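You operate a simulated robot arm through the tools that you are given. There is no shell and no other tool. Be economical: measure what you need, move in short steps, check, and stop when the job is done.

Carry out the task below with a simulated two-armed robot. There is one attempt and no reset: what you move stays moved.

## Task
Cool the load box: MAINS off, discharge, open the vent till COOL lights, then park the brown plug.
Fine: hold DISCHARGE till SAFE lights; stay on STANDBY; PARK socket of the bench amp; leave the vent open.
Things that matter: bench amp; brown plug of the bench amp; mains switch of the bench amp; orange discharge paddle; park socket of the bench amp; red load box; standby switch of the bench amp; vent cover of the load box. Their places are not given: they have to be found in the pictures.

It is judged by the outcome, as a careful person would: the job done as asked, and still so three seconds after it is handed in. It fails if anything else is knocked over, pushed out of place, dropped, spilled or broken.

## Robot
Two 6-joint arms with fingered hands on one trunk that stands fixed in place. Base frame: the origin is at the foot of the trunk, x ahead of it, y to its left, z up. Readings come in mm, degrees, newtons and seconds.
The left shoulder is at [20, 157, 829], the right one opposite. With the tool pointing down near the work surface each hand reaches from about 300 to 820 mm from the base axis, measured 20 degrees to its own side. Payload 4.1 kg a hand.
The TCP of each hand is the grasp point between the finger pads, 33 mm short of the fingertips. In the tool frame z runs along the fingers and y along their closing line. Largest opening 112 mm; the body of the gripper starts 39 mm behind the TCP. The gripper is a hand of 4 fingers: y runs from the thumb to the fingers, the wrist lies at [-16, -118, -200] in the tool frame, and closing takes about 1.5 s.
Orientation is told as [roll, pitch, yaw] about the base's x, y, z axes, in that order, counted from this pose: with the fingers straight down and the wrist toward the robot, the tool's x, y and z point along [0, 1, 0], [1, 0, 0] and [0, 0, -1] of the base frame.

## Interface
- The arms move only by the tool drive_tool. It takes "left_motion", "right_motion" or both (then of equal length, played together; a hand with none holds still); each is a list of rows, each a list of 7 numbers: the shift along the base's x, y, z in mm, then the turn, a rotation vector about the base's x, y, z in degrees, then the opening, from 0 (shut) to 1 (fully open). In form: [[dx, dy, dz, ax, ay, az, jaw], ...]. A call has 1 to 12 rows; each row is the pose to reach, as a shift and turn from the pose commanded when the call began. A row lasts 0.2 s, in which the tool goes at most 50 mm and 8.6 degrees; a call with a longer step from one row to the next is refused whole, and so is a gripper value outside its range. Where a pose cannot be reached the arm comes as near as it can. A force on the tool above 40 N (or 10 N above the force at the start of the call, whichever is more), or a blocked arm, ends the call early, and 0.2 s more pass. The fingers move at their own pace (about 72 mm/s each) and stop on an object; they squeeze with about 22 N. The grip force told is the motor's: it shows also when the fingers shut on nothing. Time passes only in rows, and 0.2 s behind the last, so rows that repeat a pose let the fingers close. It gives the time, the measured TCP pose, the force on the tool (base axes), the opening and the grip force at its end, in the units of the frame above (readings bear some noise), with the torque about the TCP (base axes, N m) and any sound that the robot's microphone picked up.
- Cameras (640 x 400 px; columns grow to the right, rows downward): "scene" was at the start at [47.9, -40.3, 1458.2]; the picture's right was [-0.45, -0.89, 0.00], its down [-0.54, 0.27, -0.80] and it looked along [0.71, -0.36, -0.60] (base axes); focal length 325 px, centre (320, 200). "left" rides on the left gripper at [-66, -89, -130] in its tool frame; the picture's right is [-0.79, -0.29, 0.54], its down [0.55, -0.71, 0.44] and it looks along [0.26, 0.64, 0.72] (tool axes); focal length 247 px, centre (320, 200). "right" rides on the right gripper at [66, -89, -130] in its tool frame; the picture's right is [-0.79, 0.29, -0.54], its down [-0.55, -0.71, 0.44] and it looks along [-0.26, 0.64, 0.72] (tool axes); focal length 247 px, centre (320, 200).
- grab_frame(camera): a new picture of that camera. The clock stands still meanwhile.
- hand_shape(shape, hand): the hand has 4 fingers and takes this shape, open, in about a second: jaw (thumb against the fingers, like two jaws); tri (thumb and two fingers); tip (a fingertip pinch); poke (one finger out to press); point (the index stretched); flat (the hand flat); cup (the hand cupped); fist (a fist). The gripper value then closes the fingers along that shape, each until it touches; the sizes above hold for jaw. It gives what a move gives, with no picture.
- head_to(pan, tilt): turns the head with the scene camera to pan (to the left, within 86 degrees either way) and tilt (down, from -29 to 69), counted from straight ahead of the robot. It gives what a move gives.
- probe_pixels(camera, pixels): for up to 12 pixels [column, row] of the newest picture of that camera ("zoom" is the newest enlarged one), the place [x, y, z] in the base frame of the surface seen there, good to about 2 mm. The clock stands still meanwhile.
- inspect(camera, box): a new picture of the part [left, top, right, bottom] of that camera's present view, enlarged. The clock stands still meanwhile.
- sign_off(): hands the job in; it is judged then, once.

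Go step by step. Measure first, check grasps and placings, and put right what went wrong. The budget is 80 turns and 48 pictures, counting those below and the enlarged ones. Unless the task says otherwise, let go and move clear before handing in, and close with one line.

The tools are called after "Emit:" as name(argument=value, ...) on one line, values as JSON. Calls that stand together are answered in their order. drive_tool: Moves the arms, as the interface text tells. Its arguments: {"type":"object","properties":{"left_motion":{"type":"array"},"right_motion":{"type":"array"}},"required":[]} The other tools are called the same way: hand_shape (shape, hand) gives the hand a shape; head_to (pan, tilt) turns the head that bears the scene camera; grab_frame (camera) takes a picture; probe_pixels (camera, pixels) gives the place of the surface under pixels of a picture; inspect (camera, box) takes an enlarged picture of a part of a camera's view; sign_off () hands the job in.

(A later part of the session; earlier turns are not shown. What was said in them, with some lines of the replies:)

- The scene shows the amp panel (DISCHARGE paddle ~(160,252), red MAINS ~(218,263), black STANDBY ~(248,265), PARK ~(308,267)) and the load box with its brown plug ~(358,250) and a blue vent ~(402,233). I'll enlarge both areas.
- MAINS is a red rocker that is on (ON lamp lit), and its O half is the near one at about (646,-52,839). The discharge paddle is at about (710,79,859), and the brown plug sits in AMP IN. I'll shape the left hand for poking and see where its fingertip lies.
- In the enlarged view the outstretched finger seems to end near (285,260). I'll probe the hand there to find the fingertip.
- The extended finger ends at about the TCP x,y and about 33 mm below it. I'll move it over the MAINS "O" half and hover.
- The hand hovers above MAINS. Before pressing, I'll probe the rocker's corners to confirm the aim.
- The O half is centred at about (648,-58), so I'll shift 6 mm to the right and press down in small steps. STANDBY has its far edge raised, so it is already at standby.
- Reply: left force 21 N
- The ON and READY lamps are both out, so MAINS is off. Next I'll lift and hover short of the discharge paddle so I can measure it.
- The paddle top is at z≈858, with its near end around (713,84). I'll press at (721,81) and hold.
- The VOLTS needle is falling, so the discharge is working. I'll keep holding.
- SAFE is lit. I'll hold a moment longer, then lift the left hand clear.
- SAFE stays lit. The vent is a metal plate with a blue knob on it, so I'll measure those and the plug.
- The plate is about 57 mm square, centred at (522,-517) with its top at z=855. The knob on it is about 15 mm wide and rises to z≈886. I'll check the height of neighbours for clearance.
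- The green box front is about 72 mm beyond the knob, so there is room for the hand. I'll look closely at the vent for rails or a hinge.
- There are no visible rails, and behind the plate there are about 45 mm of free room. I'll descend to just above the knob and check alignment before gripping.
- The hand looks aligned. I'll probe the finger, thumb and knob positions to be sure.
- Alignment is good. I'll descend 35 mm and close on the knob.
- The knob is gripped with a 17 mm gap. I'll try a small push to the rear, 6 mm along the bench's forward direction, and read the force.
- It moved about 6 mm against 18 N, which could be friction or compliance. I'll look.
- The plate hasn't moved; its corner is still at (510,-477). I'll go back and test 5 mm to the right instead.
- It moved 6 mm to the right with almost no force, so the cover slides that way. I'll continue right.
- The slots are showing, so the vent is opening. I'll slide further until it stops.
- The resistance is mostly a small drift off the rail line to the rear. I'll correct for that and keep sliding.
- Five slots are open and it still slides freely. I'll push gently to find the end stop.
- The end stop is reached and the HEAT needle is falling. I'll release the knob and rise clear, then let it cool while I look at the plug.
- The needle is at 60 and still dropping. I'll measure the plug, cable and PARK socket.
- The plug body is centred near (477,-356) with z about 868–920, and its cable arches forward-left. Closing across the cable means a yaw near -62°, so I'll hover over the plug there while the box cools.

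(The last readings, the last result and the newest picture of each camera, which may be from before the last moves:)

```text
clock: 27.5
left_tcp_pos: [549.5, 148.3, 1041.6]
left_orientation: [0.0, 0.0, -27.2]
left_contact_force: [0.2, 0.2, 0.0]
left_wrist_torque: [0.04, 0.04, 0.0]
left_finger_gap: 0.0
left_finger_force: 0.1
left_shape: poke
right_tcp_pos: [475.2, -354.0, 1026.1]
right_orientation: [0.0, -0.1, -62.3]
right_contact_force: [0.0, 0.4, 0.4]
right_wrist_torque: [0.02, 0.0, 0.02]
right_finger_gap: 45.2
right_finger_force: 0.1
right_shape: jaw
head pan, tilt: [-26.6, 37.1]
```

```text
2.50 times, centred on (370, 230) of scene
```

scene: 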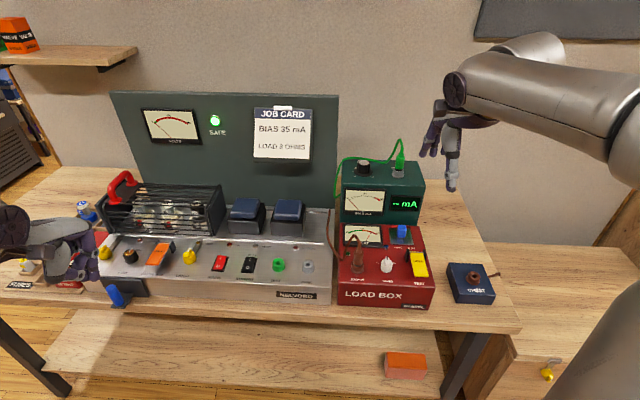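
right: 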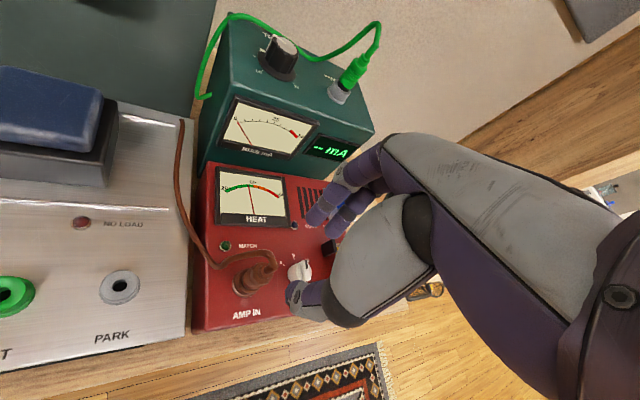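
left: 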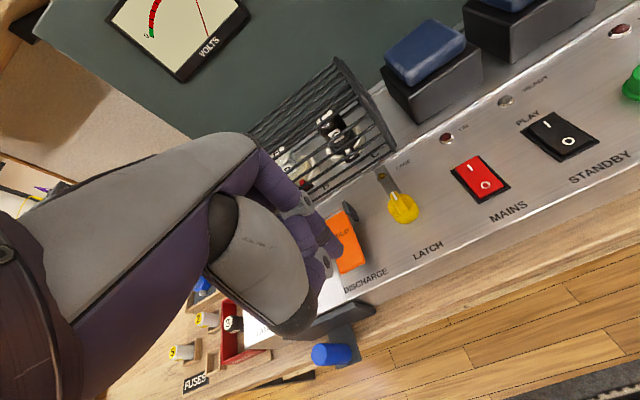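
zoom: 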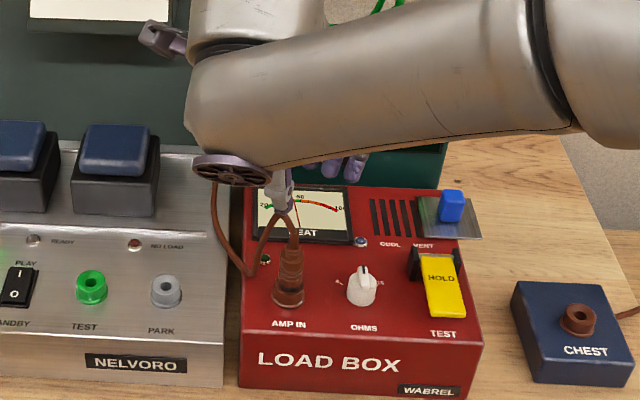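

The needle is just under 60 and COOL isn't lit yet. I'll wait 5 s or so and check again.

Emit:
drive_tool(right_motion=[[0, 0, 0, 0, 0, 0, 0.4], [0, 0, 0, 0, 0, 0, 0.4], [0, 0, 0, 0, 0, 0, 0.4], [0, 0, 0, 0, 0, 0, 0.4], [0, 0, 0, 0, 0, 0, 0.4], [0, 0, 0, 0, 0, 0, 0.4], [0, 0, 0, 0, 0, 0, 0.4], [0, 0, 0, 0, 0, 0, 0.4], [0, 0, 0, 0, 0, 0, 0.4], [0, 0, 0, 0, 0, 0, 0.4], [0, 0, 0, 0, 0, 0, 0.4], [0, 0, 0, 0, 0, 0, 0.4]])

Emit:
drive_tool(right_motion=[[0, 0, 0, 0, 0, 0, 0.4], [0, 0, 0, 0, 0, 0, 0.4], [0, 0, 0, 0, 0, 0, 0.4], [0, 0, 0, 0, 0, 0, 0.4], [0, 0, 0, 0, 0, 0, 0.4], [0, 0, 0, 0, 0, 0, 0.4], [0, 0, 0, 0, 0, 0, 0.4], [0, 0, 0, 0, 0, 0, 0.4], [0, 0, 0, 0, 0, 0, 0.4], [0, 0, 0, 0, 0, 0, 0.4], [0, 0, 0, 0, 0, 0, 0.4], [0, 0, 0, 0, 0, 0, 0.4]])

Emit:
inspect(camera="right", box=[180, 150, 360, 330])

```text
clock: 30.1
left_tcp_pos: [550.5, 148.6, 1040.8]
left_orientation: [0.0, 0.0, -27.2]
left_contact_force: [0.3, 0.0, 0.5]
left_wrist_torque: [-0.03, -0.03, -0.01]
left_finger_gap: 0.0
left_finger_force: 0.1
left_shape: poke
right_tcp_pos: [474.4, -354.9, 1026.6]
right_orientation: [0.0, 0.0, -62.2]
right_contact_force: [0.0, 0.2, -0.1]
right_wrist_torque: [-0.02, 0.04, -0.02]
right_finger_gap: 45.1
right_finger_force: 0.1
right_shape: jaw
head pan, tilt: [-26.6, 37.1]
```

```text
clock: 32.7
left_tcp_pos: [550.6, 148.0, 1041.9]
left_orientation: [0.0, 0.0, -27.2]
left_contact_force: [-0.5, -0.1, -0.5]
left_wrist_torque: [0.0, -0.01, -0.05]
left_finger_gap: 0.0
left_finger_force: 0.0
left_shape: poke
right_tcp_pos: [475.2, -353.5, 1027.5]
right_orientation: [-0.1, 0.0, -62.2]
right_contact_force: [0.2, -0.7, 0.6]
right_wrist_torque: [-0.03, 0.06, -0.02]
right_finger_gap: 45.4
right_finger_force: 0.1
right_shape: jaw
head pan, tilt: [-26.6, 37.1]
```

```text
2.22 times, centred on (270, 240) of right
```

zoom: 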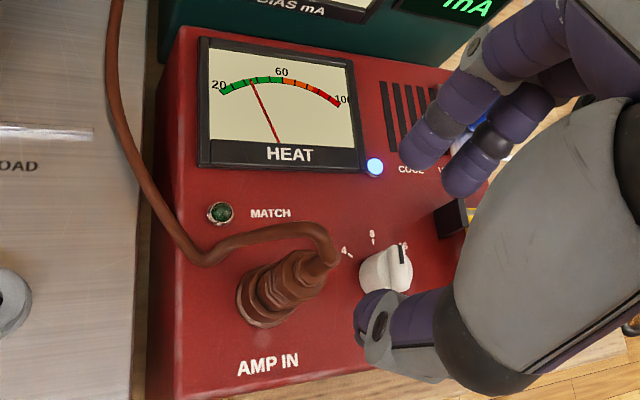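

COOL is lit. I'll refine the plug's axis from this view.

Emit:
probe_pixels(camera="zoom", pixels=[[318, 258], [325, 240], [295, 275], [300, 292], [285, 262], [270, 285], [265, 300], [245, 295], [280, 320], [210, 262], [260, 232], [385, 262]])

```text
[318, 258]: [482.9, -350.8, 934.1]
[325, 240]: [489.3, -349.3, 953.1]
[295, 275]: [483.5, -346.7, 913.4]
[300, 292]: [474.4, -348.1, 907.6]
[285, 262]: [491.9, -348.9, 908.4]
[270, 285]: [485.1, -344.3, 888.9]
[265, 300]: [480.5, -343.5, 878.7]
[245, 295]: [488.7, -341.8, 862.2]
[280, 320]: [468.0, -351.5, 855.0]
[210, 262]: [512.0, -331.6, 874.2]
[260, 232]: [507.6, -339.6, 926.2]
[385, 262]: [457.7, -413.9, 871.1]
```

The plug axis is at about (481.5,-355.5). COOL is lit, so I'll descend around it and close.

Emit:
drive_tool(right_motion=[[6.5, -1.5, -20, 0, 0, 0, 0.4], [6.5, -1.5, -50, 0, 0, 0, 0.4], [6.5, -1.5, -75, 0, 0, 0, 0.4], [6.5, -1.5, -95, 0, 0, 0, 0.4], [6.5, -1.5, -106, 0, 0, 0, 0.4], [6.5, -1.5, -106, 0, 0, 0, 0.4]])

Emit:
inspect(camera="right", box=[200, 150, 440, 350])

```text
clock: 34.1
left_tcp_pos: [550.5, 148.8, 1041.1]
left_orientation: [-0.1, 0.0, -27.2]
left_contact_force: [-0.2, 0.1, -0.3]
left_wrist_torque: [0.0, 0.01, -0.03]
left_finger_gap: 0.0
left_finger_force: 0.1
left_shape: poke
right_tcp_pos: [481.2, -355.6, 923.4]
right_orientation: [0.0, 0.0, -62.3]
right_contact_force: [-0.3, -0.9, 0.1]
right_wrist_torque: [0.0, 0.0, 0.01]
right_finger_gap: 45.2
right_finger_force: 0.0
right_shape: jaw
head pan, tilt: [-26.6, 37.1]
```

```text
2.00 times, centred on (320, 250) of right
```

zoom: 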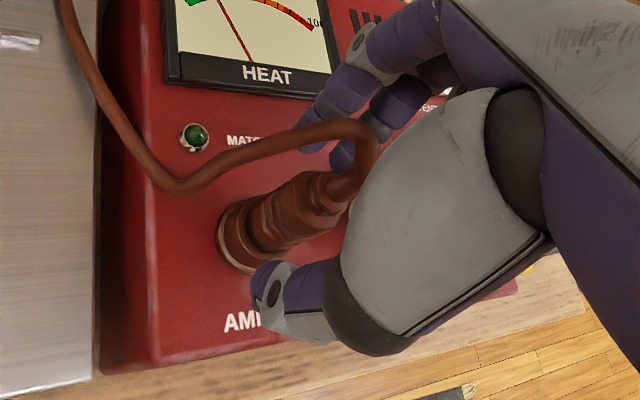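

The thumb and fingers straddle the plug and the cable passes between them. I'll drop 3 mm more and close.

Emit:
drive_tool(right_motion=[[0, 0, -3, 0, 0, 0, 0.25], [0, 0, -3, 0, 0, 0, 0.1], [0, 0, -3, 0, 0, 0, 0], [0, 0, -3, 0, 0, 0, 0], [0, 0, -3, 0, 0, 0, 0], [0, 0, -3, 0, 0, 0, 0]])

```text
clock: 35.5
left_tcp_pos: [549.9, 149.3, 1041.0]
left_orientation: [0.0, -0.1, -27.2]
left_contact_force: [0.1, -0.7, -0.1]
left_wrist_torque: [-0.05, 0.03, 0.01]
left_finger_gap: 0.0
left_finger_force: 0.1
left_shape: poke
right_tcp_pos: [480.9, -355.1, 920.5]
right_orientation: [-0.1, 0.0, -62.2]
right_contact_force: [-0.7, -0.2, -0.4]
right_wrist_torque: [0.01, 0.01, -0.01]
right_finger_gap: 15.0
right_finger_force: 21.9
right_shape: jaw
head pan, tilt: [-26.6, 37.1]
```

The plug is gripped with a 15 mm gap and almost no side force. I'll pull straight up in small steps.

Emit:
drive_tool(right_motion=[[0, 0, 4, 0, 0, 0, 0], [0, 0, 8, 0, 0, 0, 0], [0, 0, 12, 0, 0, 0, 0], [0, 0, 18, 0, 0, 0, 0], [0, 0, 26, 0, 0, 0, 0], [0, 0, 36, 0, 0, 0, 0], [0, 0, 46, 0, 0, 0, 0]])

Emit:
inspect(camera="right", box=[180, 120, 440, 340])

```text
clock: 37.1
left_tcp_pos: [549.8, 149.8, 1041.6]
left_orientation: [0.0, 0.0, -27.1]
left_contact_force: [0.1, 0.0, 0.4]
left_wrist_torque: [0.01, -0.05, 0.01]
left_finger_gap: 0.0
left_finger_force: 0.0
left_shape: poke
right_tcp_pos: [482.2, -355.6, 965.8]
right_orientation: [0.0, 0.1, -62.1]
right_contact_force: [-0.1, -0.7, -0.5]
right_wrist_torque: [0.01, 0.01, 0.0]
right_finger_gap: 15.0
right_finger_force: 22.4
right_shape: jaw
head pan, tilt: [-26.6, 37.1]
```

```text
1.82 times, centred on (310, 230) of right
```

zoom: 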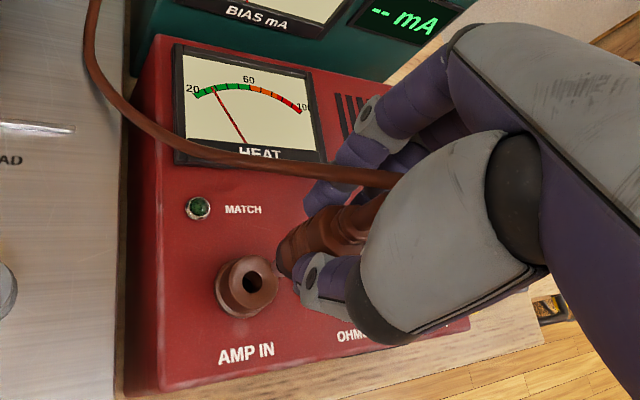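

The plug is out and the AMP IN socket is empty. I'll probe that socket's centre to get the plug-to-TCP offset, plus the plug's lower end.

Emit:
probe_pixels(camera="zoom", pixels=[[232, 282], [270, 278], [250, 262], [253, 298], [217, 290], [250, 316], [285, 262], [283, 280], [300, 235], [8, 280], [14, 290]])

Emit:
inspect(camera="scene", box=[250, 180, 410, 310])

```text
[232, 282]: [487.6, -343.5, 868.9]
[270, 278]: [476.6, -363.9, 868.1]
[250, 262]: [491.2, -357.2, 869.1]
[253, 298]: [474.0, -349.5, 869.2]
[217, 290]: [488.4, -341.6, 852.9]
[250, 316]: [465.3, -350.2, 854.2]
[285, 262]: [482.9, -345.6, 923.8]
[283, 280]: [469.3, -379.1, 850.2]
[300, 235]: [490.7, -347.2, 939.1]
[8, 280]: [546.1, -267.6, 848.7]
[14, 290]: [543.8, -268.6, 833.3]
```

```text
3.08 times, centred on (330, 245) of scene
```

zoom: 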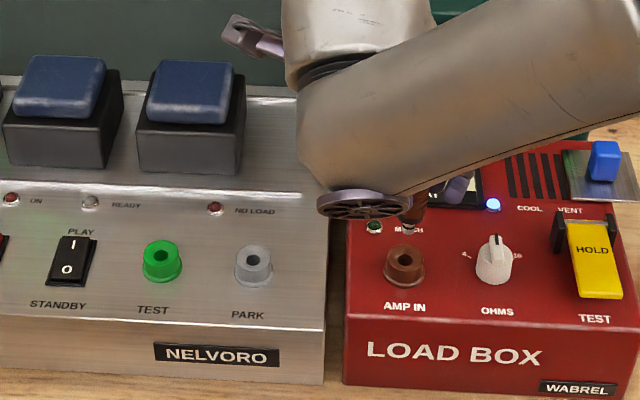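

AMP IN's centre is (482.3,-353.5) with its top at z=869, so the plug sits about (+0.8,+2) from the TCP. I'll measure the PARK rim the same way.

Emit:
probe_pixels(camera="zoom", pixels=[[238, 256], [269, 257], [254, 246], [254, 267], [242, 249], [265, 264], [266, 250], [242, 264], [236, 278], [272, 278], [254, 287], [408, 222]])

```text
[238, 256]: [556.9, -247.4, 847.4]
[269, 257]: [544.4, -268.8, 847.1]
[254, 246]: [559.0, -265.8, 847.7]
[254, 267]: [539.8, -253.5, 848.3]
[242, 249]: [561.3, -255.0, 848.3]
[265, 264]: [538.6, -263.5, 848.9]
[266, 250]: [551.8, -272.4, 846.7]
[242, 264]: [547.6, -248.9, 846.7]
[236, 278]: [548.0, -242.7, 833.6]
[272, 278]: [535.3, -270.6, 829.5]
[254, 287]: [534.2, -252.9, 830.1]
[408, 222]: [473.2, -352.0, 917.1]
```

PARK's centre is (549.9,-259.4) with its top at z=848, so the shift is (+67.6,+94.1) and seating is about 21 mm lower. I'll move over it at this height.

Emit:
drive_tool(right_motion=[[10, 14, 5, 0, 0, 0, 0], [27, 38, 5, 0, 0, 0, 0], [45, 63, 5, 0, 0, 0, 0], [60, 84, 5, 0, 0, 0, 0], [67.6, 94.1, 0, 0, 0, 0, 0], [67.6, 94.1, -15, 0, 0, 0, 0], [67.6, 94.1, -15, 0, 0, 0, 0]])

Emit:
inspect(camera="right", box=[180, 120, 440, 340])

Emit:
inspect(camera="scene", box=[230, 160, 430, 310])

```text
clock: 38.7
left_tcp_pos: [550.7, 148.8, 1040.6]
left_orientation: [0.1, -0.1, -27.2]
left_contact_force: [-0.3, 0.1, -0.1]
left_wrist_torque: [-0.02, 0.03, 0.03]
left_finger_gap: 0.2
left_finger_force: 0.0
left_shape: poke
right_tcp_pos: [548.9, -261.2, 952.0]
right_orientation: [-0.1, 0.0, -62.2]
right_contact_force: [-0.7, 0.1, -0.8]
right_wrist_torque: [-0.02, -0.03, 0.0]
right_finger_gap: 15.0
right_finger_force: 21.6
right_shape: jaw
head pan, tilt: [-26.6, 37.1]
```

```text
1.82 times, centred on (310, 230) of right
```

zoom: 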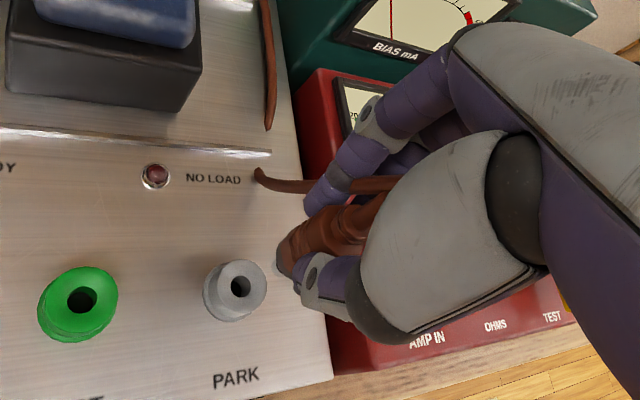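

```text
2.67 times, centred on (330, 235) of scene
```

zoom: 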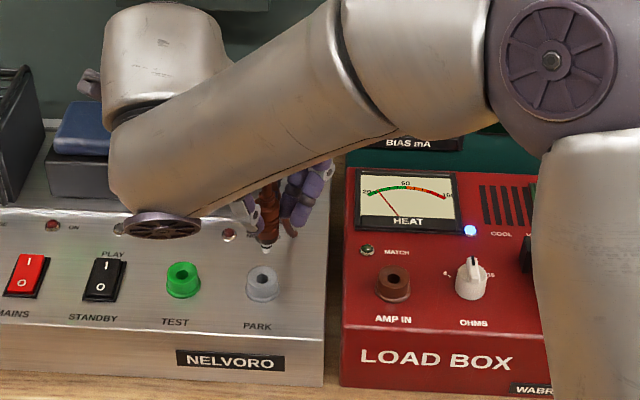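

The plug's tip shows above PARK at zoom (266,250). I'll verify the tip and rim before lowering.

Emit:
probe_pixels(camera="zoom", pixels=[[266, 249], [266, 243], [266, 235], [261, 240], [273, 240], [262, 268], [262, 287], [248, 276], [275, 277], [251, 270], [273, 283]])

Emit:
inspect(camera="right", box=[240, 220, 340, 310])

```text
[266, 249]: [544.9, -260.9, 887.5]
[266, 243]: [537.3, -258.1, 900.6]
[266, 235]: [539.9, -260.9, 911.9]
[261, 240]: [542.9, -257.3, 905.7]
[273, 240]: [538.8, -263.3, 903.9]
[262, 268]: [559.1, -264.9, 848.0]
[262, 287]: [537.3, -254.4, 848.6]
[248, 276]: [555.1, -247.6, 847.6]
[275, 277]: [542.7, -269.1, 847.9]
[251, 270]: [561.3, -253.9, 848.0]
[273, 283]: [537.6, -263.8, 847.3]
```

```text
4.44 times, centred on (290, 265) of right
```

zoom: 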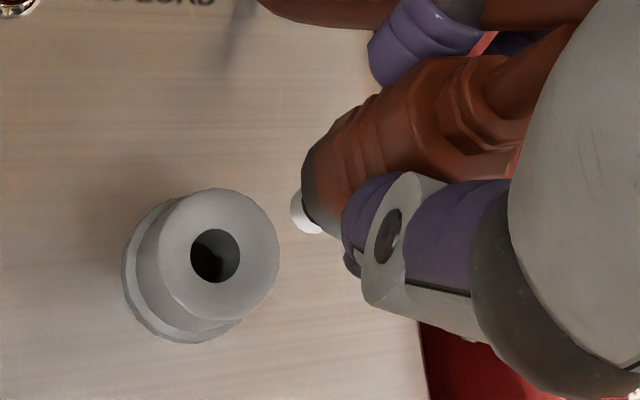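

The pin is visible, so I'll measure the hole and pin in this close view.

Emit:
probe_pixels(camera="zoom", pixels=[[180, 255], [250, 255], [215, 218], [215, 295], [160, 255], [272, 255], [217, 195], [217, 312], [298, 212], [304, 228], [306, 195], [308, 212]])

```text
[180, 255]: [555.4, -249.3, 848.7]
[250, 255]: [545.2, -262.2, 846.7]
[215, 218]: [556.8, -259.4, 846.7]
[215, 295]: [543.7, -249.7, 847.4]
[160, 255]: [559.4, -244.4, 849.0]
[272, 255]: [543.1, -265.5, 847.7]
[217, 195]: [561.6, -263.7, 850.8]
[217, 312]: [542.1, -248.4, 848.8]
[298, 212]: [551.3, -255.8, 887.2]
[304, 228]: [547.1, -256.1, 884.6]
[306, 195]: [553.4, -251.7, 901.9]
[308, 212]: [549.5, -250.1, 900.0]
```

The two cameras disagree by about 3 mm on the hole centre, so I'll compare AMP IN and PARK in one enlarged scene view to get a precise relative vector.

Emit:
inspect(camera="scene", box=[310, 245, 400, 301])

```text
7.11 times, centred on (355, 273) of scene
```

zoom: 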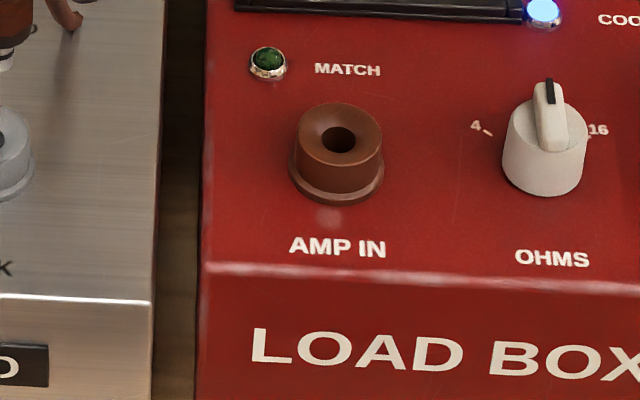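

I'll take one tight view with both the pin and the PARK hole.

Emit:
inspect(camera="scene", box=[284, 235, 332, 265])

```text
13.33 times, centred on (308, 250) of scene
```

zoom: 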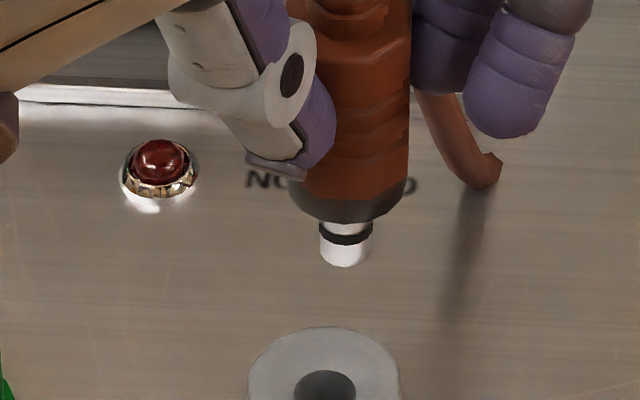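

In that view the pin sits about 4.5 mm right of the hole line, and the right camera's relative vector agrees. I'll correct by (+1.8,+3.8) and lower to just above the hole.

Emit:
drive_tool(right_motion=[[1.8, 3.8, 0, 0, 0, 0, 0], [1.8, 3.8, -15, 0, 0, 0, 0], [1.8, 3.8, -29, 0, 0, 0, 0], [1.8, 3.8, -29, 0, 0, 0, 0]])

Emit:
inspect(camera="scene", box=[284, 245, 332, 275])

Emit:
inspect(camera="right", box=[230, 200, 350, 320])

```text
clock: 39.7
left_tcp_pos: [550.1, 149.0, 1040.3]
left_orientation: [0.0, 0.0, -27.1]
left_contact_force: [-0.1, 0.5, -0.4]
left_wrist_torque: [0.0, 0.0, 0.02]
left_finger_gap: 0.0
left_finger_force: 0.1
left_shape: poke
right_tcp_pos: [551.0, -256.8, 921.0]
right_orientation: [0.0, 0.0, -62.2]
right_contact_force: [-0.9, 0.6, -0.3]
right_wrist_torque: [-0.01, 0.0, 0.0]
right_finger_gap: 14.8
right_finger_force: 22.0
right_shape: jaw
head pan, tilt: [-26.6, 37.1]
```

```text
13.33 times, centred on (308, 260) of scene
```

zoom: 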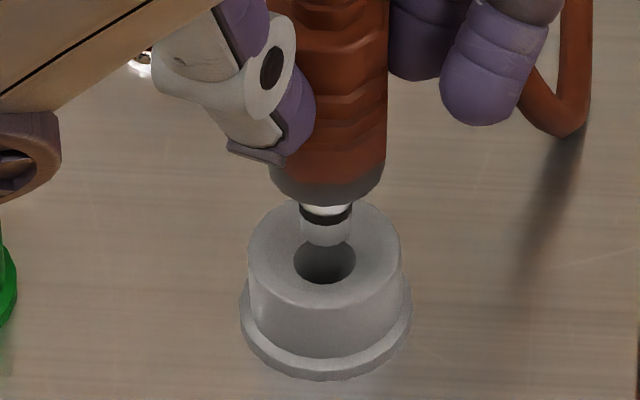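

```text
3.33 times, centred on (290, 260) of right
```

zoom: 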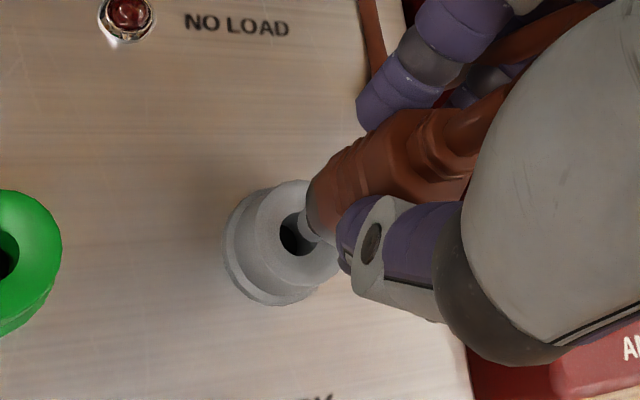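

The pin is now centred on the hole line: column 325.5 against 325 in the enlarged scene view. I'll lower gently and watch the force.

Emit:
drive_tool(right_motion=[[0, 0, -2, 0, 0, 0, 0], [0, 0, -4, 0, 0, 0, 0], [0, 0, -6, 0, 0, 0, 0], [0, 0, -8, 0, 0, 0, 0], [0, 0, -8, 0, 0, 0, 0]])

```text
clock: 40.9
left_tcp_pos: [550.2, 148.9, 1041.4]
left_orientation: [0.1, 0.1, -27.3]
left_contact_force: [0.2, 0.1, 0.0]
left_wrist_torque: [-0.01, -0.02, -0.01]
left_finger_gap: 0.0
left_finger_force: 0.1
left_shape: poke
right_tcp_pos: [551.0, -258.8, 914.1]
right_orientation: [0.0, -0.1, -62.2]
right_contact_force: [-0.3, 0.3, 0.3]
right_wrist_torque: [-0.01, 0.02, -0.01]
right_finger_gap: 14.7
right_finger_force: 21.7
right_shape: jaw
head pan, tilt: [-26.6, 37.1]
```

There is no contact force at 914. I'll continue in small steps towards the expected seat at about 899.

Emit:
drive_tool(right_motion=[[0, 0, -2, 0, 0, 0, 0], [0, 0, -4, 0, 0, 0, 0], [0, 0, -6, 0, 0, 0, 0], [0, 0, -8, 0, 0, 0, 0], [0, 0, -8, 0, 0, 0, 0]])

Emit:
inspect(camera="scene", box=[284, 245, 332, 275])

```text
clock: 42.1
left_tcp_pos: [550.2, 149.0, 1040.1]
left_orientation: [0.0, 0.0, -27.1]
left_contact_force: [-1.1, -0.1, -0.4]
left_wrist_torque: [0.01, 0.0, 0.01]
left_finger_gap: 0.0
left_finger_force: 0.1
left_shape: poke
right_tcp_pos: [551.5, -258.1, 905.7]
right_orientation: [0.0, 0.0, -62.1]
right_contact_force: [0.0, 0.2, -0.8]
right_wrist_torque: [0.01, 0.0, -0.04]
right_finger_gap: 15.1
right_finger_force: 21.7
right_shape: jaw
head pan, tilt: [-26.6, 37.1]
```

```text
13.33 times, centred on (308, 260) of scene
```

zoom: 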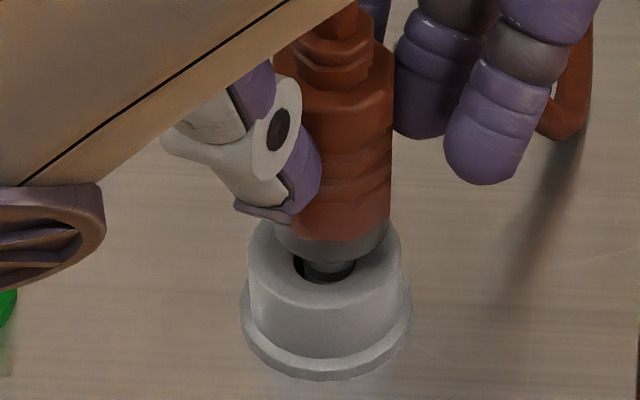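

The pin is in the hole, about 1 mm to the right of centre. I'll nudge it and push down to seat.

Emit:
drive_tool(right_motion=[[0.4, 0.7, -1, 0, 0, 0, 0], [0.4, 0.7, -3, 0, 0, 0, 0], [0.4, 0.7, -5, 0, 0, 0, 0], [0.4, 0.7, -7, 0, 0, 0, 0], [0.4, 0.7, -8, 0, 0, 0, 0], [0.4, 0.7, -8, 0, 0, 0, 0]])

Emit:
inspect(camera="scene", box=[284, 245, 332, 275])

```text
clock: 43.5
left_tcp_pos: [550.0, 148.8, 1040.9]
left_orientation: [0.1, 0.0, -27.2]
left_contact_force: [0.1, -0.1, -0.8]
left_wrist_torque: [0.02, 0.0, -0.03]
left_finger_gap: 0.0
left_finger_force: 0.0
left_shape: poke
right_tcp_pos: [551.1, -256.6, 899.6]
right_orientation: [0.1, -0.1, -62.1]
right_contact_force: [-1.7, 1.4, 9.7]
right_wrist_torque: [-0.04, 0.02, -0.02]
right_finger_gap: 15.4
right_finger_force: 22.3
right_shape: jaw
head pan, tilt: [-26.6, 37.1]
```

```text
13.33 times, centred on (308, 260) of scene
```

zoom: 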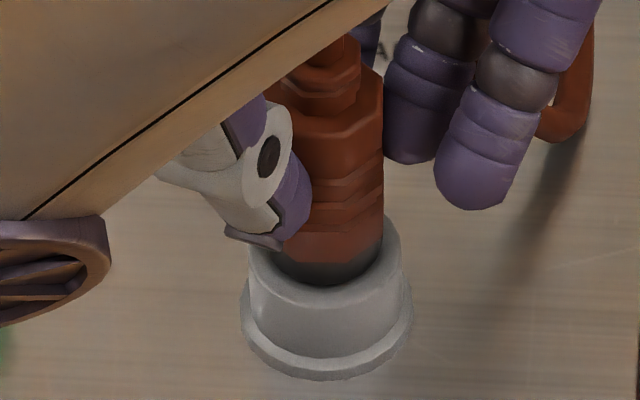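

There is 9.7 N upward at z=899.6, the predicted seat height, and the flange rests on the rim. One slightly firmer push will confirm it, then I'll release and rise.

Emit:
drive_tool(right_motion=[[0, 0, -2, 0, 0, 0, 0], [0, 0, -3, 0, 0, 0, 0], [0, 0, -3, 0, 0, 0, 0]])

Emit:
drive_tool(right_motion=[[0, 0, 2, 0, 0, 0, 0.15], [0, 0, 2, 0, 0, 0, 0.4], [0, 0, 2, 0, 0, 0, 0.4], [0, 0, 2, 0, 0, 0, 0.4], [0, 0, 20, 0, 0, 0, 0.4], [0, 0, 50, 0, 0, 0, 0.4], [0, 0, 90, 0, 0, 0, 0.4], [0, 0, 135, 0, 0, 0, 0.4], [-20, -40, 150, 0, 0, 0, 0.4], [-40, -80, 150, 0, 0, 0, 0.4], [-60, -120, 150, 0, 0, 0, 0.4], [-60, -120, 150, 0, 0, 0, 0.4]])

Emit:
grab_frame(camera="scene")

```text
clock: 44.3
left_tcp_pos: [550.4, 148.9, 1041.8]
left_orientation: [0.0, -0.1, -27.1]
left_contact_force: [-0.8, 0.7, -0.1]
left_wrist_torque: [0.03, 0.01, 0.01]
left_finger_gap: 0.1
left_finger_force: 0.0
left_shape: poke
right_tcp_pos: [551.5, -257.1, 898.7]
right_orientation: [0.2, -0.2, -62.4]
right_contact_force: [-0.3, 2.0, 33.3]
right_wrist_torque: [-0.07, 0.01, -0.04]
right_finger_gap: 16.8
right_finger_force: 22.5
right_shape: jaw
head pan, tilt: [-26.6, 37.1]
```

```text
clock: 46.9
left_tcp_pos: [551.4, 148.6, 1040.3]
left_orientation: [0.0, 0.0, -27.0]
left_contact_force: [0.3, -0.1, 0.2]
left_wrist_torque: [-0.04, 0.03, -0.06]
left_finger_gap: 0.0
left_finger_force: 0.1
left_shape: poke
right_tcp_pos: [489.9, -375.6, 1045.5]
right_orientation: [0.0, 0.0, -62.0]
right_contact_force: [0.5, 0.2, -0.5]
right_wrist_torque: [-0.03, 0.04, 0.02]
right_finger_gap: 44.3
right_finger_force: 0.1
right_shape: jaw
head pan, tilt: [-26.6, 37.1]
```

```text
2 pictures are left
```

scene: 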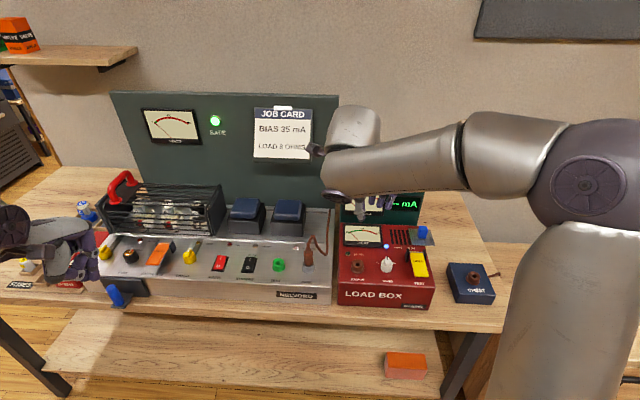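

The plug stands in PARK at (308,258), SAFE and COOL are lit, and the hands are clear. I'll use one enlarged view to confirm the seating and the switches.

Emit:
inspect(camera="scene", box=[200, 210, 440, 310])

```text
2.67 times, centred on (320, 260) of scene
```

zoom: 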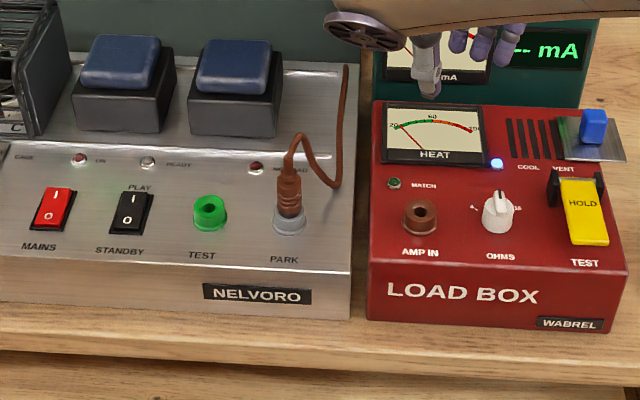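

The plug is upright and seated in PARK, MAINS is off, STANDBY is untouched, the vent is open and COOL is lit. I'll hand it in.

Emit:
sign_off()

```text
The job is handed in.
```

The load box is cooled: MAINS is off, I held DISCHARGE until SAFE lit, the vent is open with COOL lit, and the brown plug is seated in the amp's PARK socket with STANDBY left as it was.
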